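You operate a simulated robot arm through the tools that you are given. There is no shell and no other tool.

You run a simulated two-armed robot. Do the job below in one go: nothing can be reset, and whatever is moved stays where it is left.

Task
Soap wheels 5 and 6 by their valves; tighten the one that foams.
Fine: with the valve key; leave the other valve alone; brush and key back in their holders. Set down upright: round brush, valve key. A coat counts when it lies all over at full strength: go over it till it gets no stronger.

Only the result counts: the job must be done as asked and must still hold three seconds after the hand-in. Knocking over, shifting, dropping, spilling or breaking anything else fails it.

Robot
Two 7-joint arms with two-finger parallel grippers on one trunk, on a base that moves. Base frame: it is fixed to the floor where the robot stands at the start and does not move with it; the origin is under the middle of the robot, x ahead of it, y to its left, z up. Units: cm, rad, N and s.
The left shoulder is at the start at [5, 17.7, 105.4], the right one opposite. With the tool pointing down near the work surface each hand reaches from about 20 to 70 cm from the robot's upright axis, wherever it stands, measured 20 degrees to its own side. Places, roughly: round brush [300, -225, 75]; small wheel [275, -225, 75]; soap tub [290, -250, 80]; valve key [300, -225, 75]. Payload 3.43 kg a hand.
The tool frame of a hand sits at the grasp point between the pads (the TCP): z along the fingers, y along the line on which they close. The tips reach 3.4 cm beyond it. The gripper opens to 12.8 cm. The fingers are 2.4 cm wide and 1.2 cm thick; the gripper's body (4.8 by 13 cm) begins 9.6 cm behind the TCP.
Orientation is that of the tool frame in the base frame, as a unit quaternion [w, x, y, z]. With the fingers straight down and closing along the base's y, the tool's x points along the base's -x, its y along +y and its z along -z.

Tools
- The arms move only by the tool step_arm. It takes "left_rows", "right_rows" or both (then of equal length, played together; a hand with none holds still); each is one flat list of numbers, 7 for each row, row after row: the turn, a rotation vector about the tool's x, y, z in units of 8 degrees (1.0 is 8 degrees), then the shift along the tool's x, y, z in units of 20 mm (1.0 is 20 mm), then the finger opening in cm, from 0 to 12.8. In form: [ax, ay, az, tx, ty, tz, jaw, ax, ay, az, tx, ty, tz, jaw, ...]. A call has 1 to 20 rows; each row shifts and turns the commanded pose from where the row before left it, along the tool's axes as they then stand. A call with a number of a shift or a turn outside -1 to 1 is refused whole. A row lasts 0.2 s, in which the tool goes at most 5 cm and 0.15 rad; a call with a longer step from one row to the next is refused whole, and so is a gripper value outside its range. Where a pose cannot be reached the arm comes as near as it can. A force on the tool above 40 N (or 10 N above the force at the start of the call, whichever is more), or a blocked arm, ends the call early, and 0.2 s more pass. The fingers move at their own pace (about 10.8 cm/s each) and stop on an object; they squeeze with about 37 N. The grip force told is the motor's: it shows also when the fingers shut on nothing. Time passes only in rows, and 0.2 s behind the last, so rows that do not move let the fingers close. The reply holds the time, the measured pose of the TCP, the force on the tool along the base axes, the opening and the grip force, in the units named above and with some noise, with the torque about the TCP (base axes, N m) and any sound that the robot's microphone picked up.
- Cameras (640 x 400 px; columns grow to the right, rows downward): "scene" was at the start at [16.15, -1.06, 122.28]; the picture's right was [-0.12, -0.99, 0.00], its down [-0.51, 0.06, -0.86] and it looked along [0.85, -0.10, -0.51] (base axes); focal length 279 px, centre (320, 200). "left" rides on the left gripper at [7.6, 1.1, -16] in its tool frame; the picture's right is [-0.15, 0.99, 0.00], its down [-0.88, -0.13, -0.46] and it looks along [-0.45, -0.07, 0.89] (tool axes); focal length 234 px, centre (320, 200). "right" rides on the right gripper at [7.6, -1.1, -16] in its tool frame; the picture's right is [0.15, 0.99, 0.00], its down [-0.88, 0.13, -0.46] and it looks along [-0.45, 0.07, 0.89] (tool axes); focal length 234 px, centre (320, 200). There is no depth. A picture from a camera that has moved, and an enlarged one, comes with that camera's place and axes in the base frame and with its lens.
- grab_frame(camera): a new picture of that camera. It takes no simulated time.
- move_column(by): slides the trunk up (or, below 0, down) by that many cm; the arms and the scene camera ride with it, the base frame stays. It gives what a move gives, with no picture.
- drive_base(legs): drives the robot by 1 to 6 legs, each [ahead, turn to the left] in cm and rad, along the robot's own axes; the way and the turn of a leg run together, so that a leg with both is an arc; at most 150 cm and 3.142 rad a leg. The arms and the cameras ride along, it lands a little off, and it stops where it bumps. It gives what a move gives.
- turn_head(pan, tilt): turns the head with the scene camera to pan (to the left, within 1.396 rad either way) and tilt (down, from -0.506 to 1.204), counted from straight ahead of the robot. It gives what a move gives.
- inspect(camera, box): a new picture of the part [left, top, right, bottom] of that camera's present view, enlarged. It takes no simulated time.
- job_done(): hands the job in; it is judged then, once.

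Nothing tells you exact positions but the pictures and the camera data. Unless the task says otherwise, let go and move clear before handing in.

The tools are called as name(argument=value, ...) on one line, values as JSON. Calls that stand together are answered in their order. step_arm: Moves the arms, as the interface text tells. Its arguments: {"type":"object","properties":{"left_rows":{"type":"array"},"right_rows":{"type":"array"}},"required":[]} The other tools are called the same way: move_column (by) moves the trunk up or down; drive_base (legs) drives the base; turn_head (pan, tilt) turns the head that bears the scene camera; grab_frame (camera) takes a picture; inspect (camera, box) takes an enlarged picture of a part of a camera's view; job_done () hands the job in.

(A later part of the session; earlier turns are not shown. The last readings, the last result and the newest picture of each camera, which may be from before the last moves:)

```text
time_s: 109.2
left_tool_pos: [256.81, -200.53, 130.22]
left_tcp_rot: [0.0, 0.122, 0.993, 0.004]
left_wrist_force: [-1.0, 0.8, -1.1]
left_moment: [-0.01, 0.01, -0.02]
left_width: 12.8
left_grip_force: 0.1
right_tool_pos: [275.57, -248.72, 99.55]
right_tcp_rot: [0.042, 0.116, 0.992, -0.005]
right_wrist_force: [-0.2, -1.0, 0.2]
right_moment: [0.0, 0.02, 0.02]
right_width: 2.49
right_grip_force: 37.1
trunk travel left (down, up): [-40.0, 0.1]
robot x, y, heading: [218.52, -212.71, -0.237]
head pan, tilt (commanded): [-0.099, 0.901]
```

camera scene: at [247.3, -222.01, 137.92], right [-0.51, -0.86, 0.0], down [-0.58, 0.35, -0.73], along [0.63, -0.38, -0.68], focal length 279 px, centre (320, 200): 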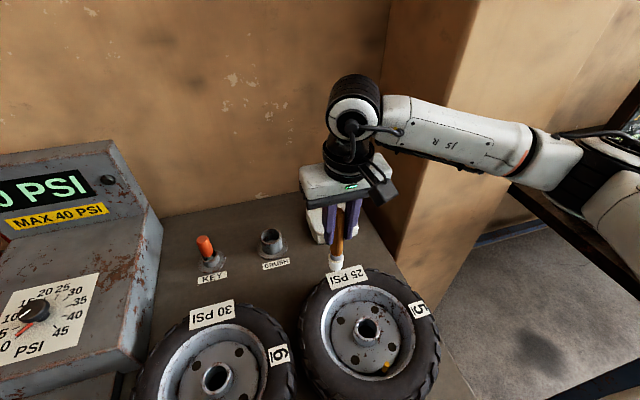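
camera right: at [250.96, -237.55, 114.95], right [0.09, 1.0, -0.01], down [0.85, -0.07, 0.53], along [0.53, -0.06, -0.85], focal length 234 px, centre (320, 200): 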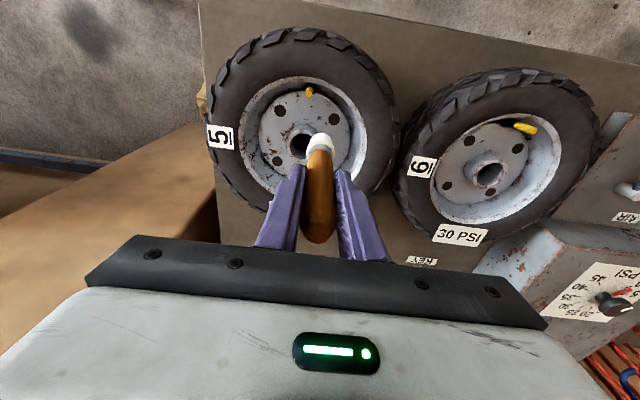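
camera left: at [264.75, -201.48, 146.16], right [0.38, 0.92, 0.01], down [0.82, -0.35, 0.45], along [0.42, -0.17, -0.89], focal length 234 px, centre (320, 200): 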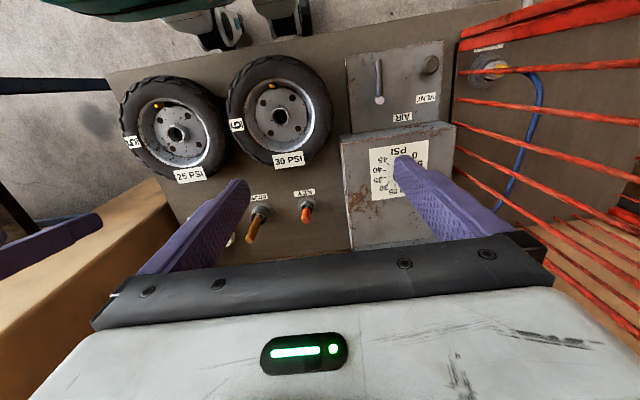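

step_arm(right_rows=[0, 0, 0, 0.969, 0.105, -0.081, 0, 0, 0, 0, 0.969, 0.105, -0.081, 0, 0, 0, 0, 0.969, 0.105, -0.081, 0, 0, 0, 0, 0.969, 0.105, -0.081, 0, 0, 0, 0, 0.969, 0.105, -0.081, 0, 0, 0, 0, 0.969, 0.105, -0.081, 0, 0, 0, 0, 0.969, 0.105, -0.081, 0, 0, 0, 0, 0.969, 0.105, -0.081, 0, 0, 0, 0, 0.969, 0.105, -0.081, 0, 0, 0, 0, 0.969, 0.105, -0.081, 0, 0, 0, 0, 0.969, 0.105, -0.081, 0, 0, 0, 0, 0.042, 0, 0.498, 0, 0, 0, 0, 0.042, 0, 0.498, 0])

inspect(camera="scene", box=[350, 200, 430, 275])

inspect(camera="right", box=[270, 70, 390, 175])

```text
time_s: 112.0
left_tool_pos: [256.74, -200.63, 130.29]
left_tcp_rot: [0.0, 0.122, 0.993, 0.004]
left_wrist_force: [0.5, 0.7, -0.2]
left_moment: [-0.02, -0.01, 0.01]
left_width: 12.8
left_grip_force: 0.0
right_tool_pos: [255.43, -241.64, 97.33]
right_tcp_rot: [0.043, 0.117, 0.992, -0.005]
right_wrist_force: [0.5, -0.4, -0.3]
right_moment: [-0.02, 0.01, 0.01]
right_width: 2.49
right_grip_force: 36.3
trunk travel left (down, up): [-40.0, 0.1]
robot x, y, heading: [218.45, -212.26, -0.24]
head pan, tilt (commanded): [-0.099, 0.901]
```

```text
5.33 times, centred on (390, 238) of scene
camera zoom: at [232.89, -216.71, 136.74], right [-0.33, -0.94, 0.0], down [-0.74, 0.26, -0.62], along [0.59, -0.21, -0.78], focal length 1490 px, centre (-53, 0)
```

zoom: 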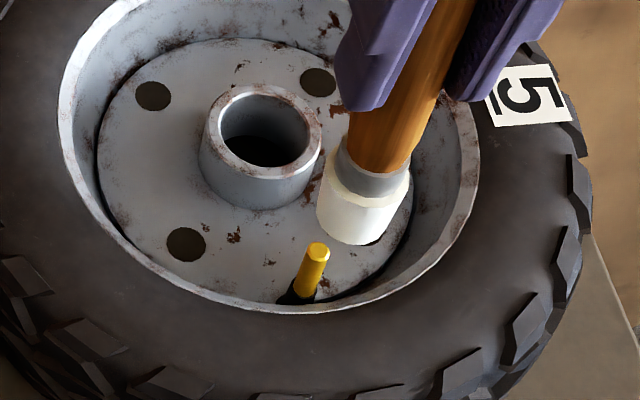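

```text
3.81 times, centred on (330, 122) of right
camera zoom: at [246.54, -240.61, 112.62], right [0.09, 1.0, -0.01], down [0.85, -0.07, 0.53], along [0.53, -0.06, -0.85], focal length 892 px, centre (282, 495)
```

zoom: 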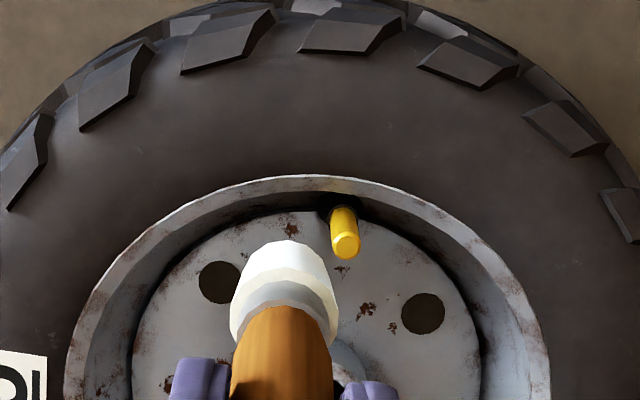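

step_arm(right_rows=[0, 0, 0, 0.042, 0, 0.498, 0, 0, 0, 0, 0.042, 0, 0.498, 0, 0, 0, 0, 0.042, 0, 0.498, 0, 0, 0, 0, 0.042, 0, 0.498, 0, 0, 0, 0, 0.02, 0, 0.2, 0])

step_arm(right_rows=[0, 0, 0, 0.012, 0, 0.15, 0])

step_arm(right_rows=[0, 0, 0, 0.008, 0, 0.1, 0])

```text
time_s: 113.2
left_tool_pos: [256.79, -200.64, 130.17]
left_tcp_rot: [0.0, 0.122, 0.993, 0.003]
left_wrist_force: [0.4, 0.6, 0.0]
left_moment: [0.02, 0.01, -0.01]
left_width: 12.78
left_grip_force: 0.2
right_tool_pos: [255.35, -241.61, 92.97]
right_tcp_rot: [0.043, 0.117, 0.992, -0.006]
right_wrist_force: [0.7, -0.5, -0.2]
right_moment: [-0.01, 0.0, 0.0]
right_width: 2.47
right_grip_force: 37.1
trunk travel left (down, up): [-40.0, 0.1]
robot x, y, heading: [218.71, -212.55, -0.236]
head pan, tilt (commanded): [-0.099, 0.901]
```

```text
time_s: 113.7
left_tool_pos: [256.83, -200.49, 130.21]
left_tcp_rot: [-0.001, 0.123, 0.992, 0.003]
left_wrist_force: [-0.1, 0.3, 0.7]
left_moment: [0.0, 0.03, 0.01]
left_width: 12.77
left_grip_force: 0.0
right_tool_pos: [255.41, -241.55, 92.68]
right_tcp_rot: [0.043, 0.116, 0.992, -0.004]
right_wrist_force: [-0.5, 0.4, -0.3]
right_moment: [0.01, -0.02, 0.01]
right_width: 2.47
right_grip_force: 37.2
trunk travel left (down, up): [-40.0, 0.1]
robot x, y, heading: [218.59, -212.32, -0.238]
head pan, tilt (commanded): [-0.099, 0.901]
```

```text
time_s: 114.0
left_tool_pos: [256.71, -200.6, 130.05]
left_tcp_rot: [0.0, 0.122, 0.993, 0.004]
left_wrist_force: [0.0, 0.5, 0.1]
left_moment: [-0.01, 0.0, 0.02]
left_width: 12.8
left_grip_force: 0.0
right_tool_pos: [255.4, -241.56, 92.53]
right_tcp_rot: [0.042, 0.117, 0.992, -0.005]
right_wrist_force: [-0.3, -1.2, -0.8]
right_moment: [0.0, 0.01, -0.02]
right_width: 2.49
right_grip_force: 37.0
trunk travel left (down, up): [-40.0, 0.1]
robot x, y, heading: [218.43, -212.24, -0.24]
head pan, tilt (commanded): [-0.099, 0.901]
```

step_arm(right_rows=[0, 0, 0, 0.012, 0, 0.12, 0, 0, 0, 0, 0.012, 0, 0.1, 0])

step_arm(right_rows=[0, 0, 0, 0.008, 0, 0.1, 0])

inspect(camera="scene", box=[350, 200, 430, 275])

```text
time_s: 114.7
left_tool_pos: [256.56, -200.53, 130.33]
left_tcp_rot: [-0.001, 0.122, 0.992, 0.004]
left_wrist_force: [-0.2, -0.5, 0.5]
left_moment: [0.04, 0.01, 0.0]
left_width: 12.78
left_grip_force: 0.1
right_tool_pos: [255.41, -241.62, 92.29]
right_tcp_rot: [0.044, 0.117, 0.992, -0.005]
right_wrist_force: [-4.8, -0.3, 13.0]
right_moment: [-0.05, 0.32, -0.01]
right_width: 2.49
right_grip_force: 37.1
trunk travel left (down, up): [-40.0, 0.1]
robot x, y, heading: [218.94, -212.77, -0.238]
head pan, tilt (commanded): [-0.099, 0.901]
```

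```text
time_s: 115.0
left_tool_pos: [256.58, -200.42, 130.4]
left_tcp_rot: [0.001, 0.123, 0.992, 0.003]
left_wrist_force: [-0.4, 0.6, 1.2]
left_moment: [0.01, 0.02, 0.01]
left_width: 12.8
left_grip_force: 0.0
right_tool_pos: [255.43, -241.6, 92.19]
right_tcp_rot: [0.047, 0.116, 0.992, -0.005]
right_wrist_force: [-7.8, -1.1, 30.7]
right_moment: [-0.2, 0.42, -0.04]
right_width: 2.49
right_grip_force: 37.2
trunk travel left (down, up): [-40.0, 0.1]
robot x, y, heading: [218.76, -212.47, -0.239]
head pan, tilt (commanded): [-0.099, 0.901]
```

```text
5.33 times, centred on (390, 238) of scene
camera zoom: at [232.6, -216.55, 136.82], right [-0.33, -0.94, 0.0], down [-0.74, 0.26, -0.62], along [0.59, -0.21, -0.78], focal length 1490 px, centre (-53, 0)
```

zoom: 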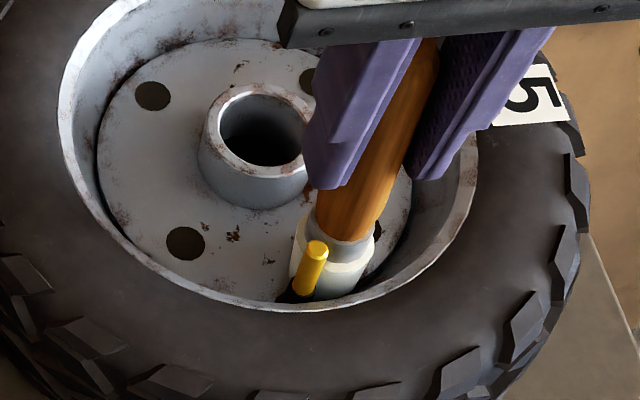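

Firm contact beside the stem. I'll ease off a touch and sweep the brush in an arc around the hub side of the stem and back, staying in contact.

step_arm(right_rows=[0, 0, 0, 0, 0, -0.1, 0, 0, 0, 0, -0.118, 0.31, 0, 0, 0, 0, 0, -0.118, 0.31, 0, 0, 0, 0, 0, -0.118, 0.31, 0, 0, 0, 0, 0, 0.118, 0.31, 0, 0, 0, 0, 0, 0.118, 0.31, 0, 0, 0, 0, 0, 0.118, 0.31, 0, 0, 0, 0, 0, -0.118, -0.31, 0, 0, 0, 0, 0, -0.118, -0.31, 0, 0, 0, 0, 0, -0.118, -0.31, 0, 0])

step_arm(right_rows=[0, 0, 0, -0.084, 0, -0.996, 0, 0, 0, 0, -0.084, 0, -0.996, 0, 0, 0, 0, -0.084, 0, -0.996, 0, 0, 0, 0, -0.084, 0, -0.996, 0, 0, 0, 0, -1, 0.2, 0, 0, 0, 0, 0, -1, 0.2, 0, 0])

inspect(camera="scene", box=[350, 220, 430, 280])

inspect(camera="right", box=[260, 50, 360, 120])

```text
time_s: 117.2
left_tool_pos: [256.75, -200.64, 130.26]
left_tcp_rot: [-0.001, 0.121, 0.993, 0.003]
left_wrist_force: [0.4, 1.3, 0.3]
left_moment: [-0.01, 0.01, -0.01]
left_width: 12.8
left_grip_force: 0.0
right_tool_pos: [256.62, -239.91, 92.11]
right_tcp_rot: [0.042, 0.117, 0.992, -0.005]
right_wrist_force: [-0.7, 0.8, -0.8]
right_moment: [0.01, 0.04, 0.03]
right_width: 2.49
right_grip_force: 37.0
trunk travel left (down, up): [-40.0, 0.1]
robot x, y, heading: [218.7, -212.81, -0.237]
head pan, tilt (commanded): [-0.099, 0.901]
```

```text
time_s: 118.7
left_tool_pos: [256.91, -200.57, 130.23]
left_tcp_rot: [0.0, 0.122, 0.992, 0.004]
left_wrist_force: [0.4, -0.7, -0.8]
left_moment: [0.01, 0.0, -0.04]
left_width: 12.81
left_grip_force: 0.1
right_tool_pos: [260.79, -240.1, 100.44]
right_tcp_rot: [0.042, 0.117, 0.992, -0.006]
right_wrist_force: [0.3, 1.1, -0.7]
right_moment: [0.03, 0.01, -0.03]
right_width: 2.48
right_grip_force: 36.8
trunk travel left (down, up): [-40.0, 0.1]
robot x, y, heading: [219.0, -212.48, -0.241]
head pan, tilt (commanded): [-0.099, 0.901]
```

```text
6.67 times, centred on (390, 250) of scene
camera zoom: at [232.92, -216.68, 136.73], right [-0.33, -0.94, 0.0], down [-0.74, 0.26, -0.62], along [0.59, -0.21, -0.78], focal length 1862 px, centre (-147, -133)
```

zoom: 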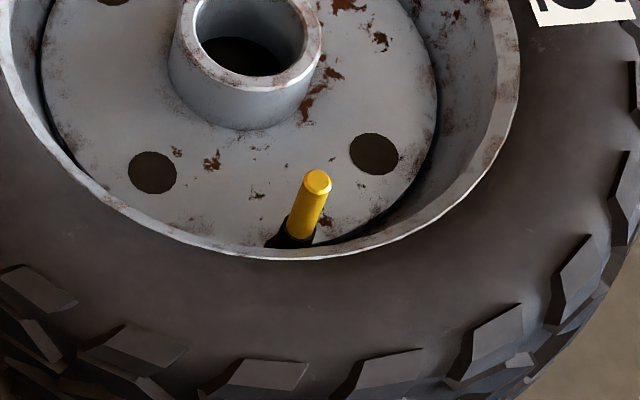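

```text
5.71 times, centred on (310, 85) of right
camera zoom: at [251.89, -239.0, 115.59], right [0.09, 1.0, -0.01], down [0.85, -0.07, 0.53], along [0.53, -0.06, -0.85], focal length 1338 px, centre (377, 857)
```

zoom: 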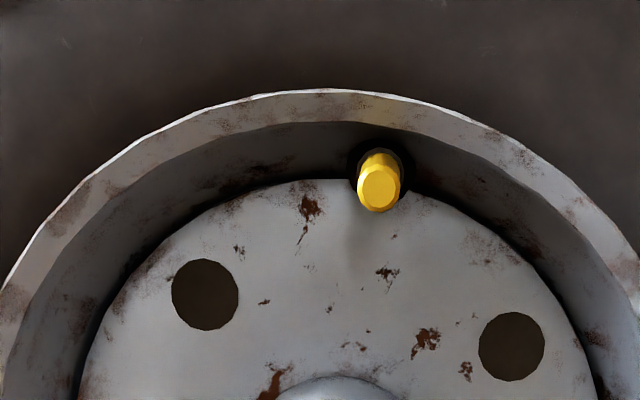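

inspect(camera="right", box=[300, 60, 340, 90])

inspect(camera="scene", box=[375, 235, 405, 258])

inspect(camera="scene", box=[235, 252, 265, 275])

```text
13.33 times, centred on (320, 75) of right
camera zoom: at [251.89, -239.0, 115.59], right [0.09, 1.0, -0.01], down [0.85, -0.07, 0.53], along [0.53, -0.06, -0.85], focal length 3122 px, centre (320, 1867)
```

zoom: 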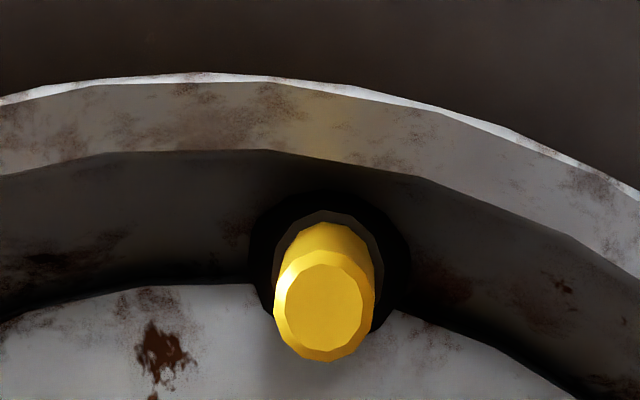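

```text
16.00 times, centred on (390, 246) of scene
camera zoom: at [232.92, -216.68, 136.73], right [-0.33, -0.94, 0.0], down [-0.74, 0.26, -0.62], along [0.59, -0.21, -0.78], focal length 4470 px, centre (-800, -544)
```

zoom: 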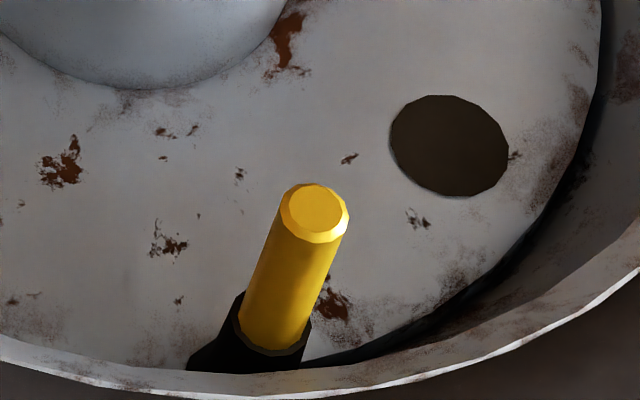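

```text
16.00 times, centred on (250, 264) of scene
camera zoom: at [232.92, -216.68, 136.73], right [-0.33, -0.94, 0.0], down [-0.74, 0.26, -0.62], along [0.59, -0.21, -0.78], focal length 4470 px, centre (1440, -816)
```

zoom: 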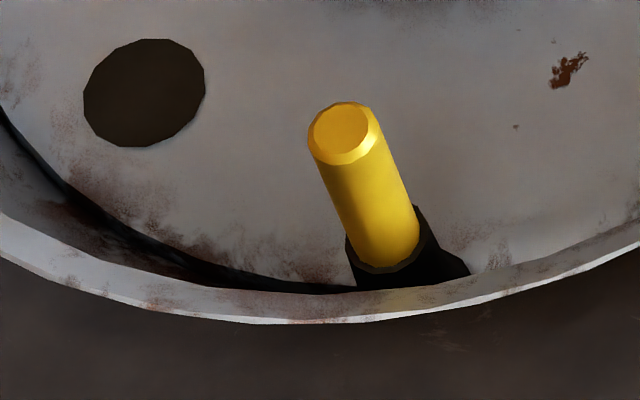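

Neither valve shows any soap. In the last dip the bristles rested on top of a firm soap cake, so pressing alone may not load them; it likely needs rubbing. I'll go back to the tub and rub with light strokes, this time standing where tub and valve 5 are both within reach.

drive_base(legs=[[13, 0]])

turn_head(pan=-0.2, tilt=0.85)

grab_frame(camera="scene")

```text
time_s: 119.9
left_tool_pos: [269.19, -203.75, 130.25]
left_tcp_rot: [-0.002, 0.125, 0.992, 0.003]
left_wrist_force: [0.6, -0.7, -0.2]
left_moment: [-0.01, 0.03, 0.0]
left_width: 12.79
left_grip_force: 0.0
right_tool_pos: [272.95, -243.33, 100.38]
right_tcp_rot: [0.041, 0.117, 0.992, -0.006]
right_wrist_force: [-0.3, 0.5, -0.7]
right_moment: [0.01, 0.05, 0.01]
right_width: 2.49
right_grip_force: 36.5
trunk travel left (down, up): [-40.0, 0.1]
robot x, y, heading: [230.52, -215.61, -0.243]
head pan, tilt (commanded): [-0.099, 0.901]
```

```text
time_s: 120.6
left_tool_pos: [269.08, -203.73, 130.29]
left_tcp_rot: [-0.001, 0.124, 0.992, 0.003]
left_wrist_force: [-0.1, -0.6, 0.5]
left_moment: [0.0, -0.01, -0.01]
left_width: 12.77
left_grip_force: 0.0
right_tool_pos: [272.98, -243.09, 100.37]
right_tcp_rot: [0.042, 0.118, 0.992, -0.006]
right_wrist_force: [0.5, 0.1, -1.1]
right_moment: [0.01, 0.0, -0.01]
right_width: 2.45
right_grip_force: 36.9
trunk travel left (down, up): [-40.0, 0.1]
robot x, y, heading: [231.33, -215.36, -0.237]
head pan, tilt (commanded): [-0.201, 0.85]
```

```text
taken
camera scene: at [245.13, -220.56, 137.12], right [-0.43, -0.9, 0.0], down [-0.68, 0.32, -0.66], along [0.6, -0.28, -0.75], focal length 279 px, centre (320, 200)
```

scene: 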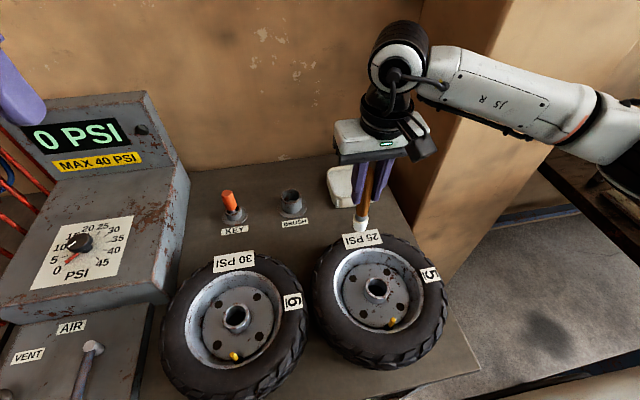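

step_arm(right_rows=[0, 0, 0, -0.905, -0.245, 0.076, 0, 0, 0, 0, -0.905, -0.245, 0.076, 0, 0, 0, 0, -0.905, -0.245, 0.076, 0, 0, 0, 0, -0.905, -0.245, 0.076, 0, 0, 0, 0, -0.905, -0.245, 0.076, 0, 0, 0, 0, -0.905, -0.245, 0.076, 0, 0, 0, 0, -0.905, -0.245, 0.076, 0, 0, 0, 0, -0.905, -0.245, 0.076, 0, 0, 0, 0, -0.905, -0.245, 0.076, 0, 0, 0, 0, -0.905, -0.245, 0.076, 0, 0, 0, 0, 0.084, 0, 0.996, 0, 0, 0, 0, 0.084, 0, 0.996, 0, 0, 0, 0, 0.084, 0, 0.996, 0, 0, 0, 0, 0.084, 0, 0.9, 0])

inspect(camera="right", box=[250, 80, 390, 200])

```text
time_s: 123.6
left_tool_pos: [269.19, -203.65, 130.28]
left_tcp_rot: [-0.001, 0.124, 0.992, 0.004]
left_wrist_force: [0.4, 0.2, 0.1]
left_moment: [-0.03, 0.0, -0.02]
left_width: 12.83
left_grip_force: 0.0
right_tool_pos: [289.55, -252.28, 92.57]
right_tcp_rot: [0.043, 0.118, 0.992, -0.005]
right_wrist_force: [-0.5, 0.0, -0.2]
right_moment: [0.02, 0.0, 0.01]
right_width: 2.48
right_grip_force: 37.0
trunk travel left (down, up): [-40.0, 0.1]
robot x, y, heading: [231.12, -215.47, -0.242]
head pan, tilt (commanded): [-0.201, 0.85]
```

```text
3.33 times, centred on (320, 140) of right
camera zoom: at [280.6, -251.17, 107.75], right [0.09, 1.0, -0.01], down [0.85, -0.07, 0.53], along [0.53, -0.06, -0.85], focal length 781 px, centre (320, 400)
```

zoom: 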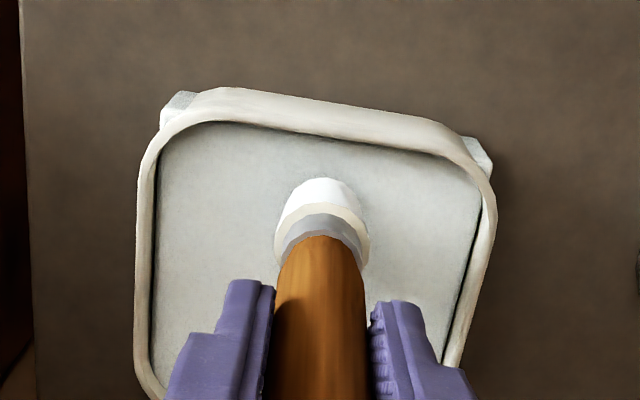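

step_arm(right_rows=[0, 0, 0, 0.02, 0, 0.25, 0, 0, 0, 0, 0.01, 0, 0.1, 0])

step_arm(right_rows=[0, 0, 0, 0.004, 0, 0.04, 0])

```text
time_s: 124.2
left_tool_pos: [269.09, -203.74, 130.26]
left_tcp_rot: [0.0, 0.124, 0.992, 0.004]
left_wrist_force: [0.8, 0.0, 0.3]
left_moment: [0.03, 0.0, 0.01]
left_width: 12.79
left_grip_force: 0.0
right_tool_pos: [289.51, -252.33, 91.84]
right_tcp_rot: [0.043, 0.118, 0.992, -0.006]
right_wrist_force: [0.6, 0.5, 0.3]
right_moment: [-0.01, 0.0, -0.06]
right_width: 2.51
right_grip_force: 37.3
trunk travel left (down, up): [-40.0, 0.1]
robot x, y, heading: [230.92, -215.59, -0.239]
head pan, tilt (commanded): [-0.201, 0.85]
```

```text
time_s: 124.6
left_tool_pos: [269.1, -203.64, 130.19]
left_tcp_rot: [-0.001, 0.124, 0.992, 0.004]
left_wrist_force: [0.8, -0.1, -0.3]
left_moment: [-0.02, -0.03, 0.01]
left_width: 12.8
left_grip_force: 0.1
right_tool_pos: [289.4, -252.22, 91.76]
right_tcp_rot: [0.043, 0.118, 0.992, -0.005]
right_wrist_force: [0.2, 0.6, -1.0]
right_moment: [-0.01, 0.02, -0.01]
right_width: 2.48
right_grip_force: 36.6
trunk travel left (down, up): [-40.0, 0.1]
robot x, y, heading: [231.21, -215.56, -0.242]
head pan, tilt (commanded): [-0.201, 0.85]
```

step_arm(right_rows=[0, 0, 0, 0.008, 0, 0.1, 0])

step_arm(right_rows=[0, 0, 0, 0.004, 0, 0.06, 0])

```text
time_s: 125.0
left_tool_pos: [269.1, -203.63, 130.2]
left_tcp_rot: [-0.001, 0.124, 0.992, 0.004]
left_wrist_force: [0.1, 0.1, 0.5]
left_moment: [-0.01, 0.02, 0.01]
left_width: 12.81
left_grip_force: 0.1
right_tool_pos: [289.42, -252.21, 91.71]
right_tcp_rot: [0.044, 0.117, 0.992, -0.006]
right_wrist_force: [-1.2, 0.9, 3.8]
right_moment: [0.05, -0.02, 0.01]
right_width: 2.49
right_grip_force: 36.8
trunk travel left (down, up): [-40.0, 0.1]
robot x, y, heading: [230.8, -215.53, -0.236]
head pan, tilt (commanded): [-0.201, 0.85]
```

```text
time_s: 125.4
left_tool_pos: [268.93, -203.57, 130.25]
left_tcp_rot: [0.001, 0.123, 0.992, 0.003]
left_wrist_force: [-0.1, -0.3, 0.2]
left_moment: [-0.01, -0.01, 0.0]
left_width: 12.79
left_grip_force: 0.0
right_tool_pos: [289.42, -252.26, 91.7]
right_tcp_rot: [0.043, 0.118, 0.992, -0.006]
right_wrist_force: [-2.9, 0.9, 11.2]
right_moment: [0.13, 0.2, 0.01]
right_width: 2.51
right_grip_force: 37.0
trunk travel left (down, up): [-40.0, 0.1]
robot x, y, heading: [231.48, -215.75, -0.243]
head pan, tilt (commanded): [-0.201, 0.85]
```

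A light 11 N touch. I'll rub left–right and fore–aft across the soap.

step_arm(right_rows=[0, 0, 0, 0, 0.4, 0, 0, 0, 0, 0, 0, 0.4, 0, 0, 0, 0, 0, 0, -0.4, 0, 0, 0, 0, 0, 0, -0.4, 0, 0, 0, 0, 0, 0, -0.4, 0, 0, 0, 0, 0, 0, -0.4, 0, 0, 0, 0, 0, 0, 0.4, 0, 0, 0, 0, 0, 0, 0.4, 0, 0, 0, 0, 0, 0.4, 0, -0.034, 0, 0, 0, 0, -0.4, 0, 0.034, 0, 0, 0, 0, -0.4, 0, 0.034, 0, 0, 0, 0, 0.4, 0, -0.034, 0])

inspect(camera="right", box=[250, 80, 390, 200])

inspect(camera="scene", box=[300, 130, 420, 250])

```text
time_s: 128.0
left_tool_pos: [269.0, -203.57, 130.3]
left_tcp_rot: [-0.001, 0.123, 0.992, 0.004]
left_wrist_force: [0.5, -0.4, 0.4]
left_moment: [-0.02, -0.02, -0.02]
left_width: 12.8
left_grip_force: 0.0
right_tool_pos: [289.52, -252.27, 91.56]
right_tcp_rot: [0.046, 0.118, 0.992, -0.005]
right_wrist_force: [4.4, -0.1, 13.3]
right_moment: [-0.01, -0.87, 0.06]
right_width: 2.49
right_grip_force: 36.8
trunk travel left (down, up): [-40.0, 0.1]
robot x, y, heading: [231.19, -215.66, -0.239]
head pan, tilt (commanded): [-0.201, 0.85]
```

```text
3.33 times, centred on (320, 140) of right
camera zoom: at [280.59, -251.1, 106.85], right [0.09, 1.0, -0.01], down [0.84, -0.07, 0.54], along [0.53, -0.06, -0.84], focal length 781 px, centre (320, 400)
```

zoom: 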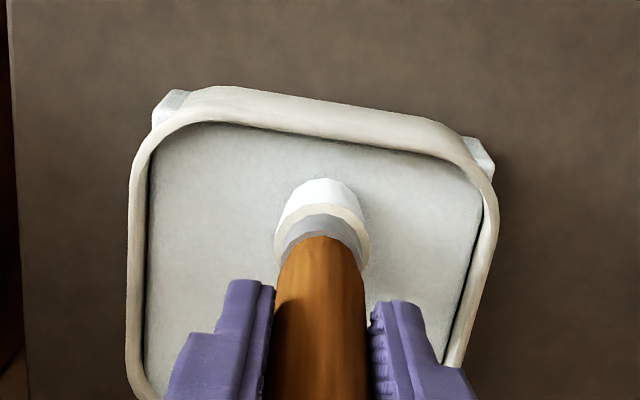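

```text
3.33 times, centred on (360, 190) of scene
camera zoom: at [245.05, -220.48, 137.13], right [-0.43, -0.9, 0.0], down [-0.68, 0.32, -0.66], along [0.6, -0.28, -0.75], focal length 931 px, centre (187, 233)
```

zoom: 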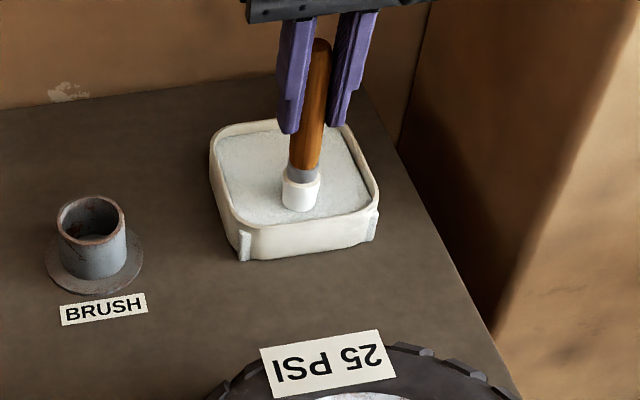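

Tub unmoved. I'll lift and carry the brush to valve 5 from this stance.

step_arm(right_rows=[0, 0, 0, -0.084, 0, -0.996, 0, 0, 0, 0, -0.084, 0, -0.996, 0, 0, 0, 0, -0.084, 0, -0.996, 0, 0, 0, 0, -0.084, 0, -0.996, 0])

step_arm(right_rows=[0, 0, 0, 0.968, 0.113, -0.081, 0, 0, 0, 0, 0.968, 0.113, -0.081, 0, 0, 0, 0, 0.968, 0.113, -0.081, 0, 0, 0, 0, 0.968, 0.113, -0.081, 0, 0, 0, 0, 0.968, 0.113, -0.081, 0, 0, 0, 0, 0.968, 0.113, -0.081, 0, 0, 0, 0, 0.968, 0.113, -0.081, 0, 0, 0, 0, 0.968, 0.113, -0.081, 0, 0, 0, 0, 0.968, 0.113, -0.081, 0, 0, 0, 0, 0.968, 0.113, -0.081, 0, 0, 0, 0, 0.968, 0.113, -0.081, 0, 0, 0, 0, 0.968, 0.113, -0.081, 0, 0, 0, 0, 0.968, 0.113, -0.081, 0, 0, 0, 0, 0.968, 0.113, -0.081, 0, 0, 0, 0, 0.968, 0.113, -0.081, 0, 0, 0, 0, 0.968, 0.113, -0.081, 0])

grab_frame(camera="scene")

```text
time_s: 129.0
left_tool_pos: [268.99, -203.74, 130.31]
left_tcp_rot: [0.0, 0.125, 0.992, 0.003]
left_wrist_force: [-0.7, -0.1, -0.2]
left_moment: [0.01, 0.04, 0.03]
left_width: 12.79
left_grip_force: 0.1
right_tool_pos: [289.69, -252.0, 99.45]
right_tcp_rot: [0.043, 0.118, 0.992, -0.005]
right_wrist_force: [0.1, -0.6, 0.1]
right_moment: [-0.01, -0.01, 0.03]
right_width: 2.5
right_grip_force: 36.7
trunk travel left (down, up): [-40.0, 0.1]
robot x, y, heading: [231.23, -215.22, -0.243]
head pan, tilt (commanded): [-0.201, 0.85]
```

```text
time_s: 132.4
left_tool_pos: [269.09, -203.63, 130.18]
left_tcp_rot: [-0.001, 0.123, 0.992, 0.004]
left_wrist_force: [-0.2, 0.8, 0.0]
left_moment: [0.04, 0.01, 0.02]
left_width: 12.79
left_grip_force: 0.0
right_tool_pos: [259.99, -241.41, 99.38]
right_tcp_rot: [0.043, 0.119, 0.992, -0.006]
right_wrist_force: [-0.1, 0.5, -0.2]
right_moment: [0.01, 0.0, -0.02]
right_width: 2.5
right_grip_force: 37.1
trunk travel left (down, up): [-40.0, 0.1]
robot x, y, heading: [230.74, -215.29, -0.245]
head pan, tilt (commanded): [-0.201, 0.85]
```

```text
taken
camera scene: at [245.12, -220.56, 137.13], right [-0.43, -0.9, 0.0], down [-0.68, 0.32, -0.66], along [0.6, -0.28, -0.75], focal length 279 px, centre (320, 200)
```

scene: 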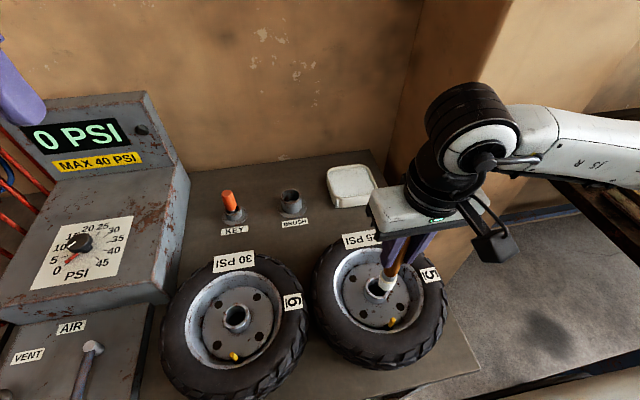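

step_arm(right_rows=[0, 0, 0, 0.939, 0.097, -0.079, 0, 0, 0, 0, 0.939, 0.097, -0.079, 0, 0, 0, 0, 0.939, 0.097, -0.079, 0, 0, 0, 0, 0.04, 0, 0.45, 0, 0, 0, 0, 0.03, 0, 0.35, 0])

step_arm(right_rows=[0, 0, 0, 0.008, 0, 0.1, 0])

step_arm(right_rows=[0, 0, 0, 0.008, 0, 0.1, 0])

```text
time_s: 133.6
left_tool_pos: [269.09, -203.64, 130.15]
left_tcp_rot: [0.0, 0.123, 0.992, 0.004]
left_wrist_force: [-0.3, -0.1, -0.5]
left_moment: [0.02, 0.0, -0.02]
left_width: 12.78
left_grip_force: 0.0
right_tool_pos: [254.75, -239.6, 97.91]
right_tcp_rot: [0.04, 0.118, 0.992, -0.006]
right_wrist_force: [0.0, -0.1, -0.5]
right_moment: [-0.02, 0.02, 0.0]
right_width: 2.48
right_grip_force: 37.0
trunk travel left (down, up): [-40.0, 0.1]
robot x, y, heading: [231.04, -215.36, -0.243]
head pan, tilt (commanded): [-0.201, 0.85]
```

```text
time_s: 134.0
left_tool_pos: [269.05, -203.5, 130.19]
left_tcp_rot: [-0.002, 0.123, 0.992, 0.004]
left_wrist_force: [0.5, -0.8, -1.2]
left_moment: [0.02, -0.04, 0.04]
left_width: 12.81
left_grip_force: 0.1
right_tool_pos: [254.75, -239.6, 97.55]
right_tcp_rot: [0.042, 0.118, 0.992, -0.005]
right_wrist_force: [0.1, 0.1, -0.8]
right_moment: [-0.05, 0.01, 0.0]
right_width: 2.47
right_grip_force: 37.2
trunk travel left (down, up): [-40.0, 0.1]
robot x, y, heading: [230.67, -215.69, -0.239]
head pan, tilt (commanded): [-0.201, 0.85]
```

```text
time_s: 134.4
left_tool_pos: [269.17, -203.64, 130.21]
left_tcp_rot: [0.0, 0.124, 0.992, 0.004]
left_wrist_force: [0.3, -0.1, 0.0]
left_moment: [-0.01, 0.01, 0.0]
left_width: 12.78
left_grip_force: 0.1
right_tool_pos: [254.78, -239.54, 97.4]
right_tcp_rot: [0.041, 0.118, 0.992, -0.006]
right_wrist_force: [0.5, 0.1, -0.9]
right_moment: [-0.04, 0.02, 0.02]
right_width: 2.48
right_grip_force: 36.7
trunk travel left (down, up): [-40.0, 0.1]
robot x, y, heading: [230.92, -215.38, -0.235]
head pan, tilt (commanded): [-0.201, 0.85]
```

step_arm(right_rows=[0, 0, 0, 0.008, 0, 0.08, 0])

step_arm(right_rows=[0, 0, 0, 0.004, 0, 0.06, 0])

inspect(camera="scene", box=[350, 260, 430, 340])

```text
time_s: 134.8
left_tool_pos: [269.12, -203.66, 130.19]
left_tcp_rot: [-0.001, 0.123, 0.992, 0.004]
left_wrist_force: [-0.2, -0.4, -0.3]
left_moment: [-0.06, 0.02, -0.01]
left_width: 12.81
left_grip_force: 0.0
right_tool_pos: [254.74, -239.56, 97.39]
right_tcp_rot: [0.041, 0.117, 0.992, -0.006]
right_wrist_force: [0.4, 0.4, 0.0]
right_moment: [0.0, -0.01, 0.02]
right_width: 2.47
right_grip_force: 37.0
trunk travel left (down, up): [-40.0, 0.1]
robot x, y, heading: [230.97, -215.38, -0.24]
head pan, tilt (commanded): [-0.201, 0.85]
```

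```text
time_s: 135.2
left_tool_pos: [269.18, -203.67, 130.27]
left_tcp_rot: [-0.001, 0.124, 0.992, 0.003]
left_wrist_force: [-0.7, -0.4, 0.1]
left_moment: [0.02, -0.02, -0.01]
left_width: 12.78
left_grip_force: 0.0
right_tool_pos: [254.77, -239.44, 97.24]
right_tcp_rot: [0.043, 0.118, 0.992, -0.006]
right_wrist_force: [-0.8, -2.0, 11.8]
right_moment: [-0.21, 0.18, -0.04]
right_width: 2.47
right_grip_force: 36.7
trunk travel left (down, up): [-40.0, 0.1]
robot x, y, heading: [230.91, -215.38, -0.241]
head pan, tilt (commanded): [-0.201, 0.85]
```

```text
5.00 times, centred on (390, 300) of scene
camera zoom: at [245.07, -220.53, 137.16], right [-0.43, -0.9, 0.0], down [-0.68, 0.32, -0.66], along [0.6, -0.28, -0.75], focal length 1397 px, centre (-30, -300)
```

zoom: 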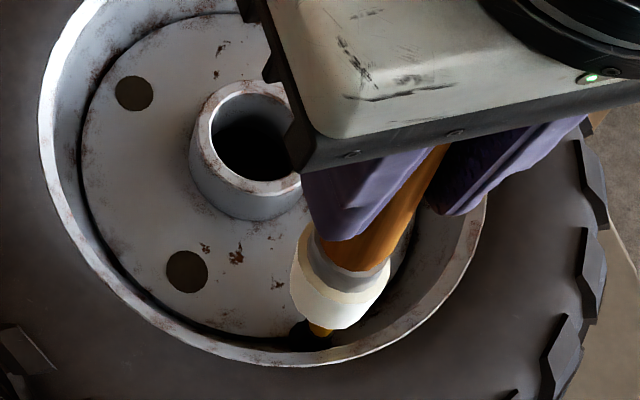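

Contact on the valve top at 12 N. I'll rub in small circles, then lift aside and check.

step_arm(right_rows=[0, 0, 0, 0.2, 0, -0.017, 0, 0, 0, 0, 0, 0.2, 0, 0, 0, 0, 0, -0.2, 0, 0.017, 0, 0, 0, 0, -0.2, 0, 0.017, 0, 0, 0, 0, 0, -0.2, 0, 0, 0, 0, 0, 0, -0.2, 0, 0, 0, 0, 0, 0.2, 0, -0.017, 0, 0, 0, 0, 0.2, 0, -0.017, 0, 0, 0, 0, 0, 0.2, 0, 0, 0, 0, 0, -0.2, 0, 0.017, 0])

step_arm(right_rows=[0, 0, 0, -0.084, 0, -0.996, 0, 0, 0, 0, -0.8, 0, 0.067, 0, 0, 0, 0, -0.8, 0, 0.067, 0, 0, 0, 0, -0.8, 0, 0.067, 0])

inspect(camera="scene", box=[350, 290, 430, 350])

inspect(camera="right", box=[260, 50, 360, 120])

```text
time_s: 137.4
left_tool_pos: [269.03, -203.8, 130.35]
left_tcp_rot: [-0.001, 0.123, 0.992, 0.005]
left_wrist_force: [-0.2, -0.5, -0.9]
left_moment: [-0.02, 0.02, -0.03]
left_width: 12.79
left_grip_force: 0.0
right_tool_pos: [254.93, -239.55, 97.08]
right_tcp_rot: [0.041, 0.117, 0.992, -0.007]
right_wrist_force: [-0.6, -9.3, 11.4]
right_moment: [-1.06, 0.11, 0.02]
right_width: 2.49
right_grip_force: 37.0
right hand out of reach, approached as far as the arm can: row 1
trunk travel left (down, up): [-40.0, 0.1]
robot x, y, heading: [230.99, -215.38, -0.239]
head pan, tilt (commanded): [-0.201, 0.85]
```

```text
time_s: 138.4
left_tool_pos: [269.09, -203.72, 130.3]
left_tcp_rot: [0.0, 0.123, 0.992, 0.003]
left_wrist_force: [0.6, 0.1, -0.8]
left_moment: [0.04, -0.01, 0.03]
left_width: 12.83
left_grip_force: 0.0
right_tool_pos: [259.96, -240.66, 99.0]
right_tcp_rot: [0.043, 0.117, 0.992, -0.005]
right_wrist_force: [-0.1, 1.3, -0.6]
right_moment: [0.02, 0.0, 0.0]
right_width: 2.49
right_grip_force: 36.7
trunk travel left (down, up): [-40.0, 0.1]
robot x, y, heading: [230.97, -215.4, -0.242]
head pan, tilt (commanded): [-0.201, 0.85]
```

```text
6.67 times, centred on (390, 320) of scene
camera zoom: at [245.17, -220.57, 137.12], right [-0.43, -0.9, 0.0], down [-0.68, 0.32, -0.66], along [0.6, -0.28, -0.75], focal length 1862 px, centre (-147, -600)
```

zoom: 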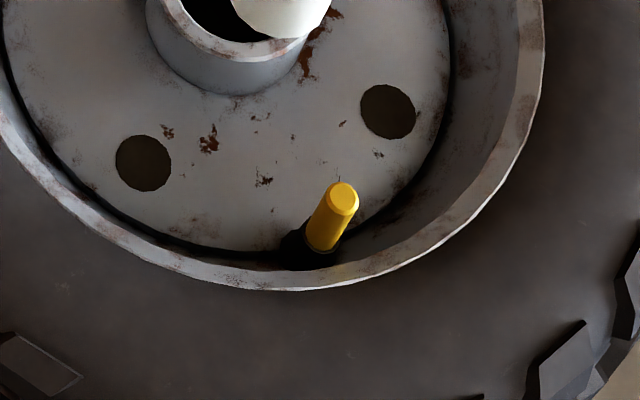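

```text
5.71 times, centred on (310, 85) of right
camera zoom: at [251.09, -239.56, 114.2], right [0.09, 1.0, -0.01], down [0.85, -0.07, 0.53], along [0.53, -0.06, -0.85], focal length 1338 px, centre (377, 857)
```

zoom: 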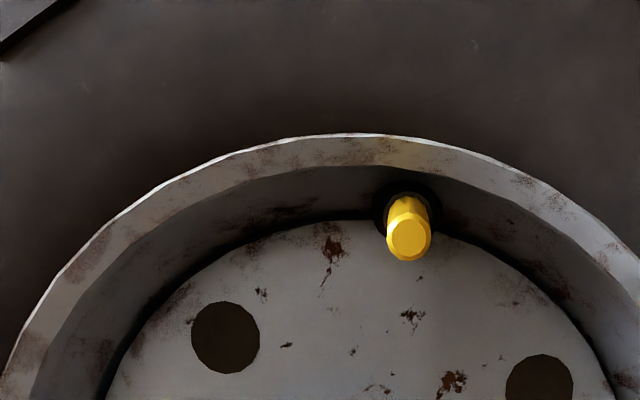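

Still clean, so the top isn't where the soap should go. Next I'll test the stem's side, pressing the bristles against it at mid-height and going around it. I'll back up 12 cm for elbow room first.

drive_base(legs=[[-12, 0]])

turn_head(pan=-0.1, tilt=0.9)

```text
time_s: 139.6
left_tool_pos: [257.28, -200.83, 130.18]
left_tcp_rot: [0.0, 0.123, 0.992, 0.004]
left_wrist_force: [-0.2, 0.1, 0.1]
left_moment: [0.0, -0.04, -0.01]
left_width: 12.8
left_grip_force: 0.1
right_tool_pos: [248.1, -237.69, 99.02]
right_tcp_rot: [0.042, 0.119, 0.992, -0.006]
right_wrist_force: [-0.3, -1.1, -0.1]
right_moment: [-0.01, -0.01, -0.02]
right_width: 2.49
right_grip_force: 37.4
trunk travel left (down, up): [-40.0, 0.1]
robot x, y, heading: [219.66, -212.6, -0.245]
head pan, tilt (commanded): [-0.201, 0.85]
```

```text
time_s: 140.3
left_tool_pos: [257.42, -200.92, 130.14]
left_tcp_rot: [-0.001, 0.124, 0.992, 0.004]
left_wrist_force: [0.6, 0.8, 0.2]
left_moment: [0.01, -0.01, -0.02]
left_width: 12.81
left_grip_force: 0.0
right_tool_pos: [248.15, -237.88, 98.86]
right_tcp_rot: [0.042, 0.118, 0.992, -0.006]
right_wrist_force: [0.1, 0.3, -0.1]
right_moment: [-0.01, -0.03, -0.04]
right_width: 2.52
right_grip_force: 37.1
trunk travel left (down, up): [-40.0, 0.1]
robot x, y, heading: [219.39, -212.77, -0.245]
head pan, tilt (commanded): [-0.099, 0.901]
```

step_arm(right_rows=[0, 0, 0, -0.887, -0.007, 0.0745, 0, 0, 0, 0, -0.887, -0.007, 0.0745, 0, 0, 0, 0, -0.887, -0.007, 0.0745, 0, 0, 0, 0, -0.887, -0.007, 0.0745, 0, 0, 0, 0, -0.887, -0.007, 0.0745, 0, 0, 0, 0, 0.084, 0, 0.996, 0, 0, 0, 0, 0.084, 0, 0.996, 0, 0, 0, 0, 0.05, 0, 0.6, 0])

inspect(camera="scene", box=[350, 200, 430, 275])

inspect(camera="right", box=[270, 70, 390, 175])

```text
time_s: 142.1
left_tool_pos: [257.35, -200.71, 130.21]
left_tcp_rot: [-0.001, 0.123, 0.992, 0.003]
left_wrist_force: [-0.2, -0.6, 0.3]
left_moment: [-0.01, -0.01, -0.02]
left_width: 12.8
left_grip_force: 0.0
right_tool_pos: [257.07, -239.94, 94.4]
right_tcp_rot: [0.05, 0.119, 0.992, -0.005]
right_wrist_force: [11.0, -8.3, 31.9]
right_moment: [-0.67, -0.37, 0.13]
right_width: 2.52
right_grip_force: 37.2
trunk travel left (down, up): [-40.0, 0.1]
robot x, y, heading: [219.57, -212.72, -0.241]
head pan, tilt (commanded): [-0.099, 0.901]
```

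```text
5.33 times, centred on (390, 238) of scene
camera zoom: at [233.37, -216.8, 136.77], right [-0.33, -0.94, 0.0], down [-0.74, 0.26, -0.62], along [0.59, -0.21, -0.78], focal length 1490 px, centre (-53, 0)
```

zoom: 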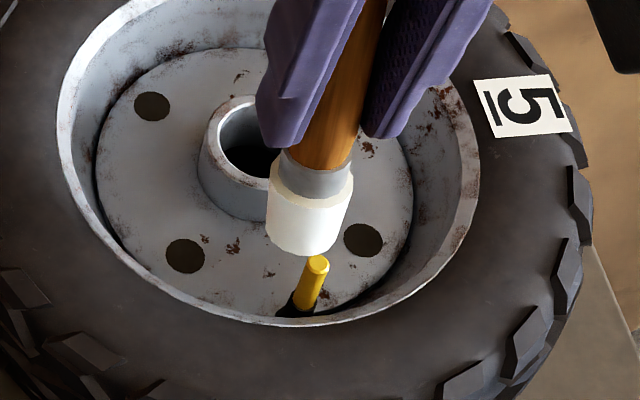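

```text
3.81 times, centred on (330, 122) of right
camera zoom: at [247.94, -238.9, 109.4], right [0.09, 1.0, -0.01], down [0.84, -0.07, 0.54], along [0.54, -0.06, -0.84], focal length 892 px, centre (282, 495)
```

zoom: 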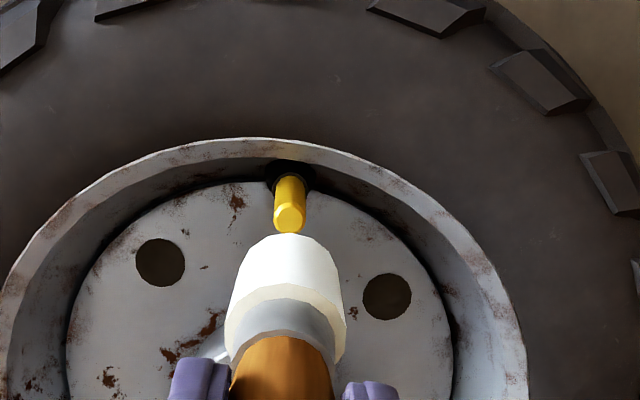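

I touched the hub's rim there: the bristles are about 3.4 cm wide, too wide for the gap. I'll lift and try the other side of the valve, on the rim lip and tyre next to it.

step_arm(right_rows=[0, 0, 0, -0.084, 0, -0.996, 0, 0, 0, 0, -0.084, 0, -0.996, 0, 0, 0, 0, -0.03, 0, -0.4, 0, 0, 0, 0, 0.9, 0, -0.075, 0, 0, 0, 0, 0.9, 0, -0.075, 0, 0, 0, 0, 0.9, 0, -0.075, 0, 0, 0, 0, 0.04, 0, 0.5, 0])

inspect(camera="scene", box=[350, 200, 430, 275])

inspect(camera="right", box=[270, 70, 390, 175])

```text
time_s: 143.7
left_tool_pos: [257.45, -200.85, 130.22]
left_tcp_rot: [-0.001, 0.124, 0.992, 0.003]
left_wrist_force: [0.6, 1.0, -0.9]
left_moment: [-0.01, 0.0, -0.02]
left_width: 12.81
left_grip_force: 0.1
right_tool_pos: [251.5, -238.8, 97.7]
right_tcp_rot: [0.042, 0.118, 0.992, -0.007]
right_wrist_force: [0.8, -0.4, -1.4]
right_moment: [0.01, -0.02, 0.0]
right_width: 2.47
right_grip_force: 36.5
trunk travel left (down, up): [-40.0, 0.1]
robot x, y, heading: [219.04, -212.88, -0.245]
head pan, tilt (commanded): [-0.099, 0.901]
```

```text
5.33 times, centred on (390, 238) of scene
camera zoom: at [233.47, -216.87, 136.73], right [-0.33, -0.94, 0.0], down [-0.74, 0.26, -0.62], along [0.59, -0.21, -0.78], focal length 1490 px, centre (-53, 0)
```

zoom: 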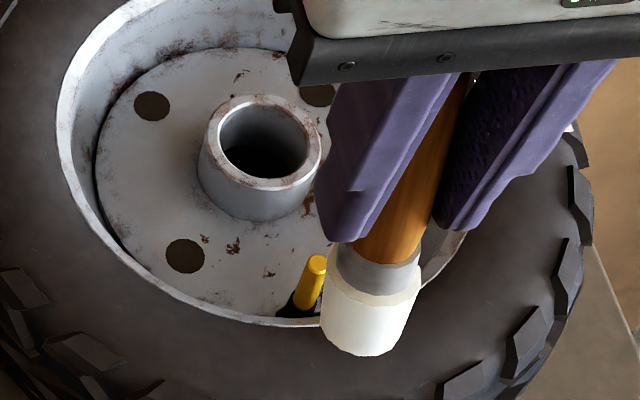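

```text
3.81 times, centred on (330, 122) of right
camera zoom: at [242.65, -237.62, 112.89], right [0.09, 1.0, -0.01], down [0.85, -0.07, 0.53], along [0.53, -0.06, -0.85], focal length 892 px, centre (282, 495)
```

zoom: 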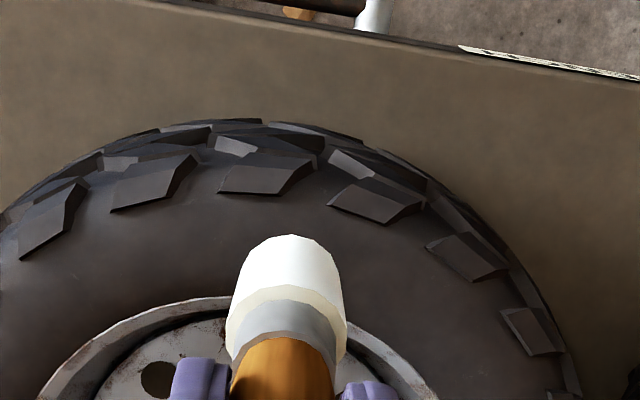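

step_arm(right_rows=[0, 0, 0, 0.04, 0, 0.4, 0, 0, 0, 0, 0.02, 0, 0.2, 0, 0, 0, 0, 0.01, 0, 0.1, 0])

step_arm(right_rows=[0, 0, 0, 0.01, 0, 0.1, 0])

step_arm(right_rows=[0, 0, 0, 0.01, 0, 0.1, 0])

```text
time_s: 144.5
left_tool_pos: [257.37, -200.89, 130.17]
left_tcp_rot: [0.0, 0.124, 0.992, 0.004]
left_wrist_force: [0.0, 0.1, -0.9]
left_moment: [0.01, 0.0, 0.01]
left_width: 12.79
left_grip_force: 0.1
right_tool_pos: [251.52, -238.67, 96.2]
right_tcp_rot: [0.042, 0.118, 0.992, -0.006]
right_wrist_force: [-0.8, -0.4, -0.9]
right_moment: [0.02, -0.01, -0.02]
right_width: 2.49
right_grip_force: 36.9
trunk travel left (down, up): [-40.0, 0.1]
robot x, y, heading: [219.29, -212.76, -0.247]
head pan, tilt (commanded): [-0.099, 0.901]
```

```text
time_s: 144.9
left_tool_pos: [257.41, -200.72, 130.23]
left_tcp_rot: [0.0, 0.124, 0.992, 0.004]
left_wrist_force: [-0.1, 0.9, 1.0]
left_moment: [-0.01, -0.04, -0.03]
left_width: 12.78
left_grip_force: 0.0
right_tool_pos: [251.51, -238.72, 95.99]
right_tcp_rot: [0.042, 0.119, 0.992, -0.006]
right_wrist_force: [0.0, -0.6, -1.4]
right_moment: [0.0, 0.0, 0.0]
right_width: 2.46
right_grip_force: 36.7
trunk travel left (down, up): [-40.0, 0.1]
robot x, y, heading: [219.22, -212.67, -0.246]
head pan, tilt (commanded): [-0.099, 0.901]
```

```text
time_s: 145.3
left_tool_pos: [257.32, -200.86, 130.22]
left_tcp_rot: [-0.001, 0.123, 0.992, 0.003]
left_wrist_force: [0.3, 0.0, 0.1]
left_moment: [0.02, -0.03, -0.03]
left_width: 12.8
left_grip_force: 0.1
right_tool_pos: [251.54, -238.53, 95.96]
right_tcp_rot: [0.042, 0.118, 0.992, -0.006]
right_wrist_force: [-0.5, 0.8, -0.9]
right_moment: [-0.01, 0.0, 0.03]
right_width: 2.48
right_grip_force: 37.2
trunk travel left (down, up): [-40.0, 0.1]
robot x, y, heading: [219.22, -212.59, -0.24]
head pan, tilt (commanded): [-0.099, 0.901]
```

step_arm(right_rows=[0, 0, 0, 0.01, 0, 0.12, 0])

step_arm(right_rows=[0, 0, 0, 0.01, 0, 0.12, 0])

step_arm(right_rows=[0, 0, 0, 0.01, 0, 0.12, 0])

inspect(camera="scene", box=[350, 200, 430, 275])

```text
time_s: 145.7
left_tool_pos: [257.46, -200.85, 130.2]
left_tcp_rot: [-0.001, 0.123, 0.992, 0.003]
left_wrist_force: [-0.4, 0.3, 0.0]
left_moment: [0.0, -0.01, -0.04]
left_width: 12.81
left_grip_force: 0.0
right_tool_pos: [251.33, -238.75, 95.51]
right_tcp_rot: [0.043, 0.118, 0.992, -0.006]
right_wrist_force: [-0.3, 0.3, -0.9]
right_moment: [0.01, 0.01, -0.01]
right_width: 2.48
right_grip_force: 36.5
trunk travel left (down, up): [-40.0, 0.1]
robot x, y, heading: [219.47, -212.51, -0.245]
head pan, tilt (commanded): [-0.099, 0.901]
```

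```text
time_s: 146.1
left_tool_pos: [257.29, -200.92, 130.17]
left_tcp_rot: [0.0, 0.124, 0.992, 0.003]
left_wrist_force: [0.9, -0.3, -0.1]
left_moment: [0.01, 0.04, 0.01]
left_width: 12.78
left_grip_force: 0.1
right_tool_pos: [251.51, -238.67, 95.22]
right_tcp_rot: [0.042, 0.118, 0.992, -0.006]
right_wrist_force: [0.8, -1.2, -0.6]
right_moment: [0.0, 0.01, -0.01]
right_width: 2.48
right_grip_force: 37.2
trunk travel left (down, up): [-40.0, 0.1]
robot x, y, heading: [219.81, -212.86, -0.242]
head pan, tilt (commanded): [-0.099, 0.901]
```

```text
time_s: 146.5
left_tool_pos: [257.31, -200.85, 130.18]
left_tcp_rot: [-0.001, 0.123, 0.992, 0.004]
left_wrist_force: [0.0, 0.4, 0.2]
left_moment: [0.0, -0.03, -0.01]
left_width: 12.8
left_grip_force: 0.0
right_tool_pos: [251.47, -238.78, 94.97]
right_tcp_rot: [0.042, 0.118, 0.992, -0.006]
right_wrist_force: [-0.3, -0.5, -0.9]
right_moment: [0.05, 0.0, -0.01]
right_width: 2.47
right_grip_force: 37.0
trunk travel left (down, up): [-40.0, 0.1]
robot x, y, heading: [218.97, -212.78, -0.245]
head pan, tilt (commanded): [-0.099, 0.901]
```

```text
5.33 times, centred on (390, 238) of scene
camera zoom: at [233.45, -216.87, 136.73], right [-0.33, -0.94, 0.0], down [-0.74, 0.26, -0.62], along [0.59, -0.21, -0.78], focal length 1490 px, centre (-53, 0)
```

zoom: 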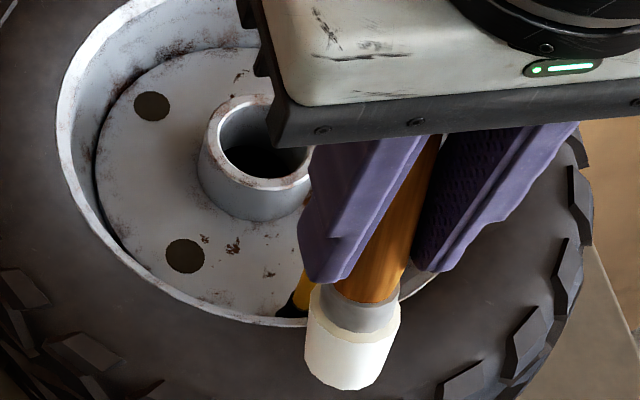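

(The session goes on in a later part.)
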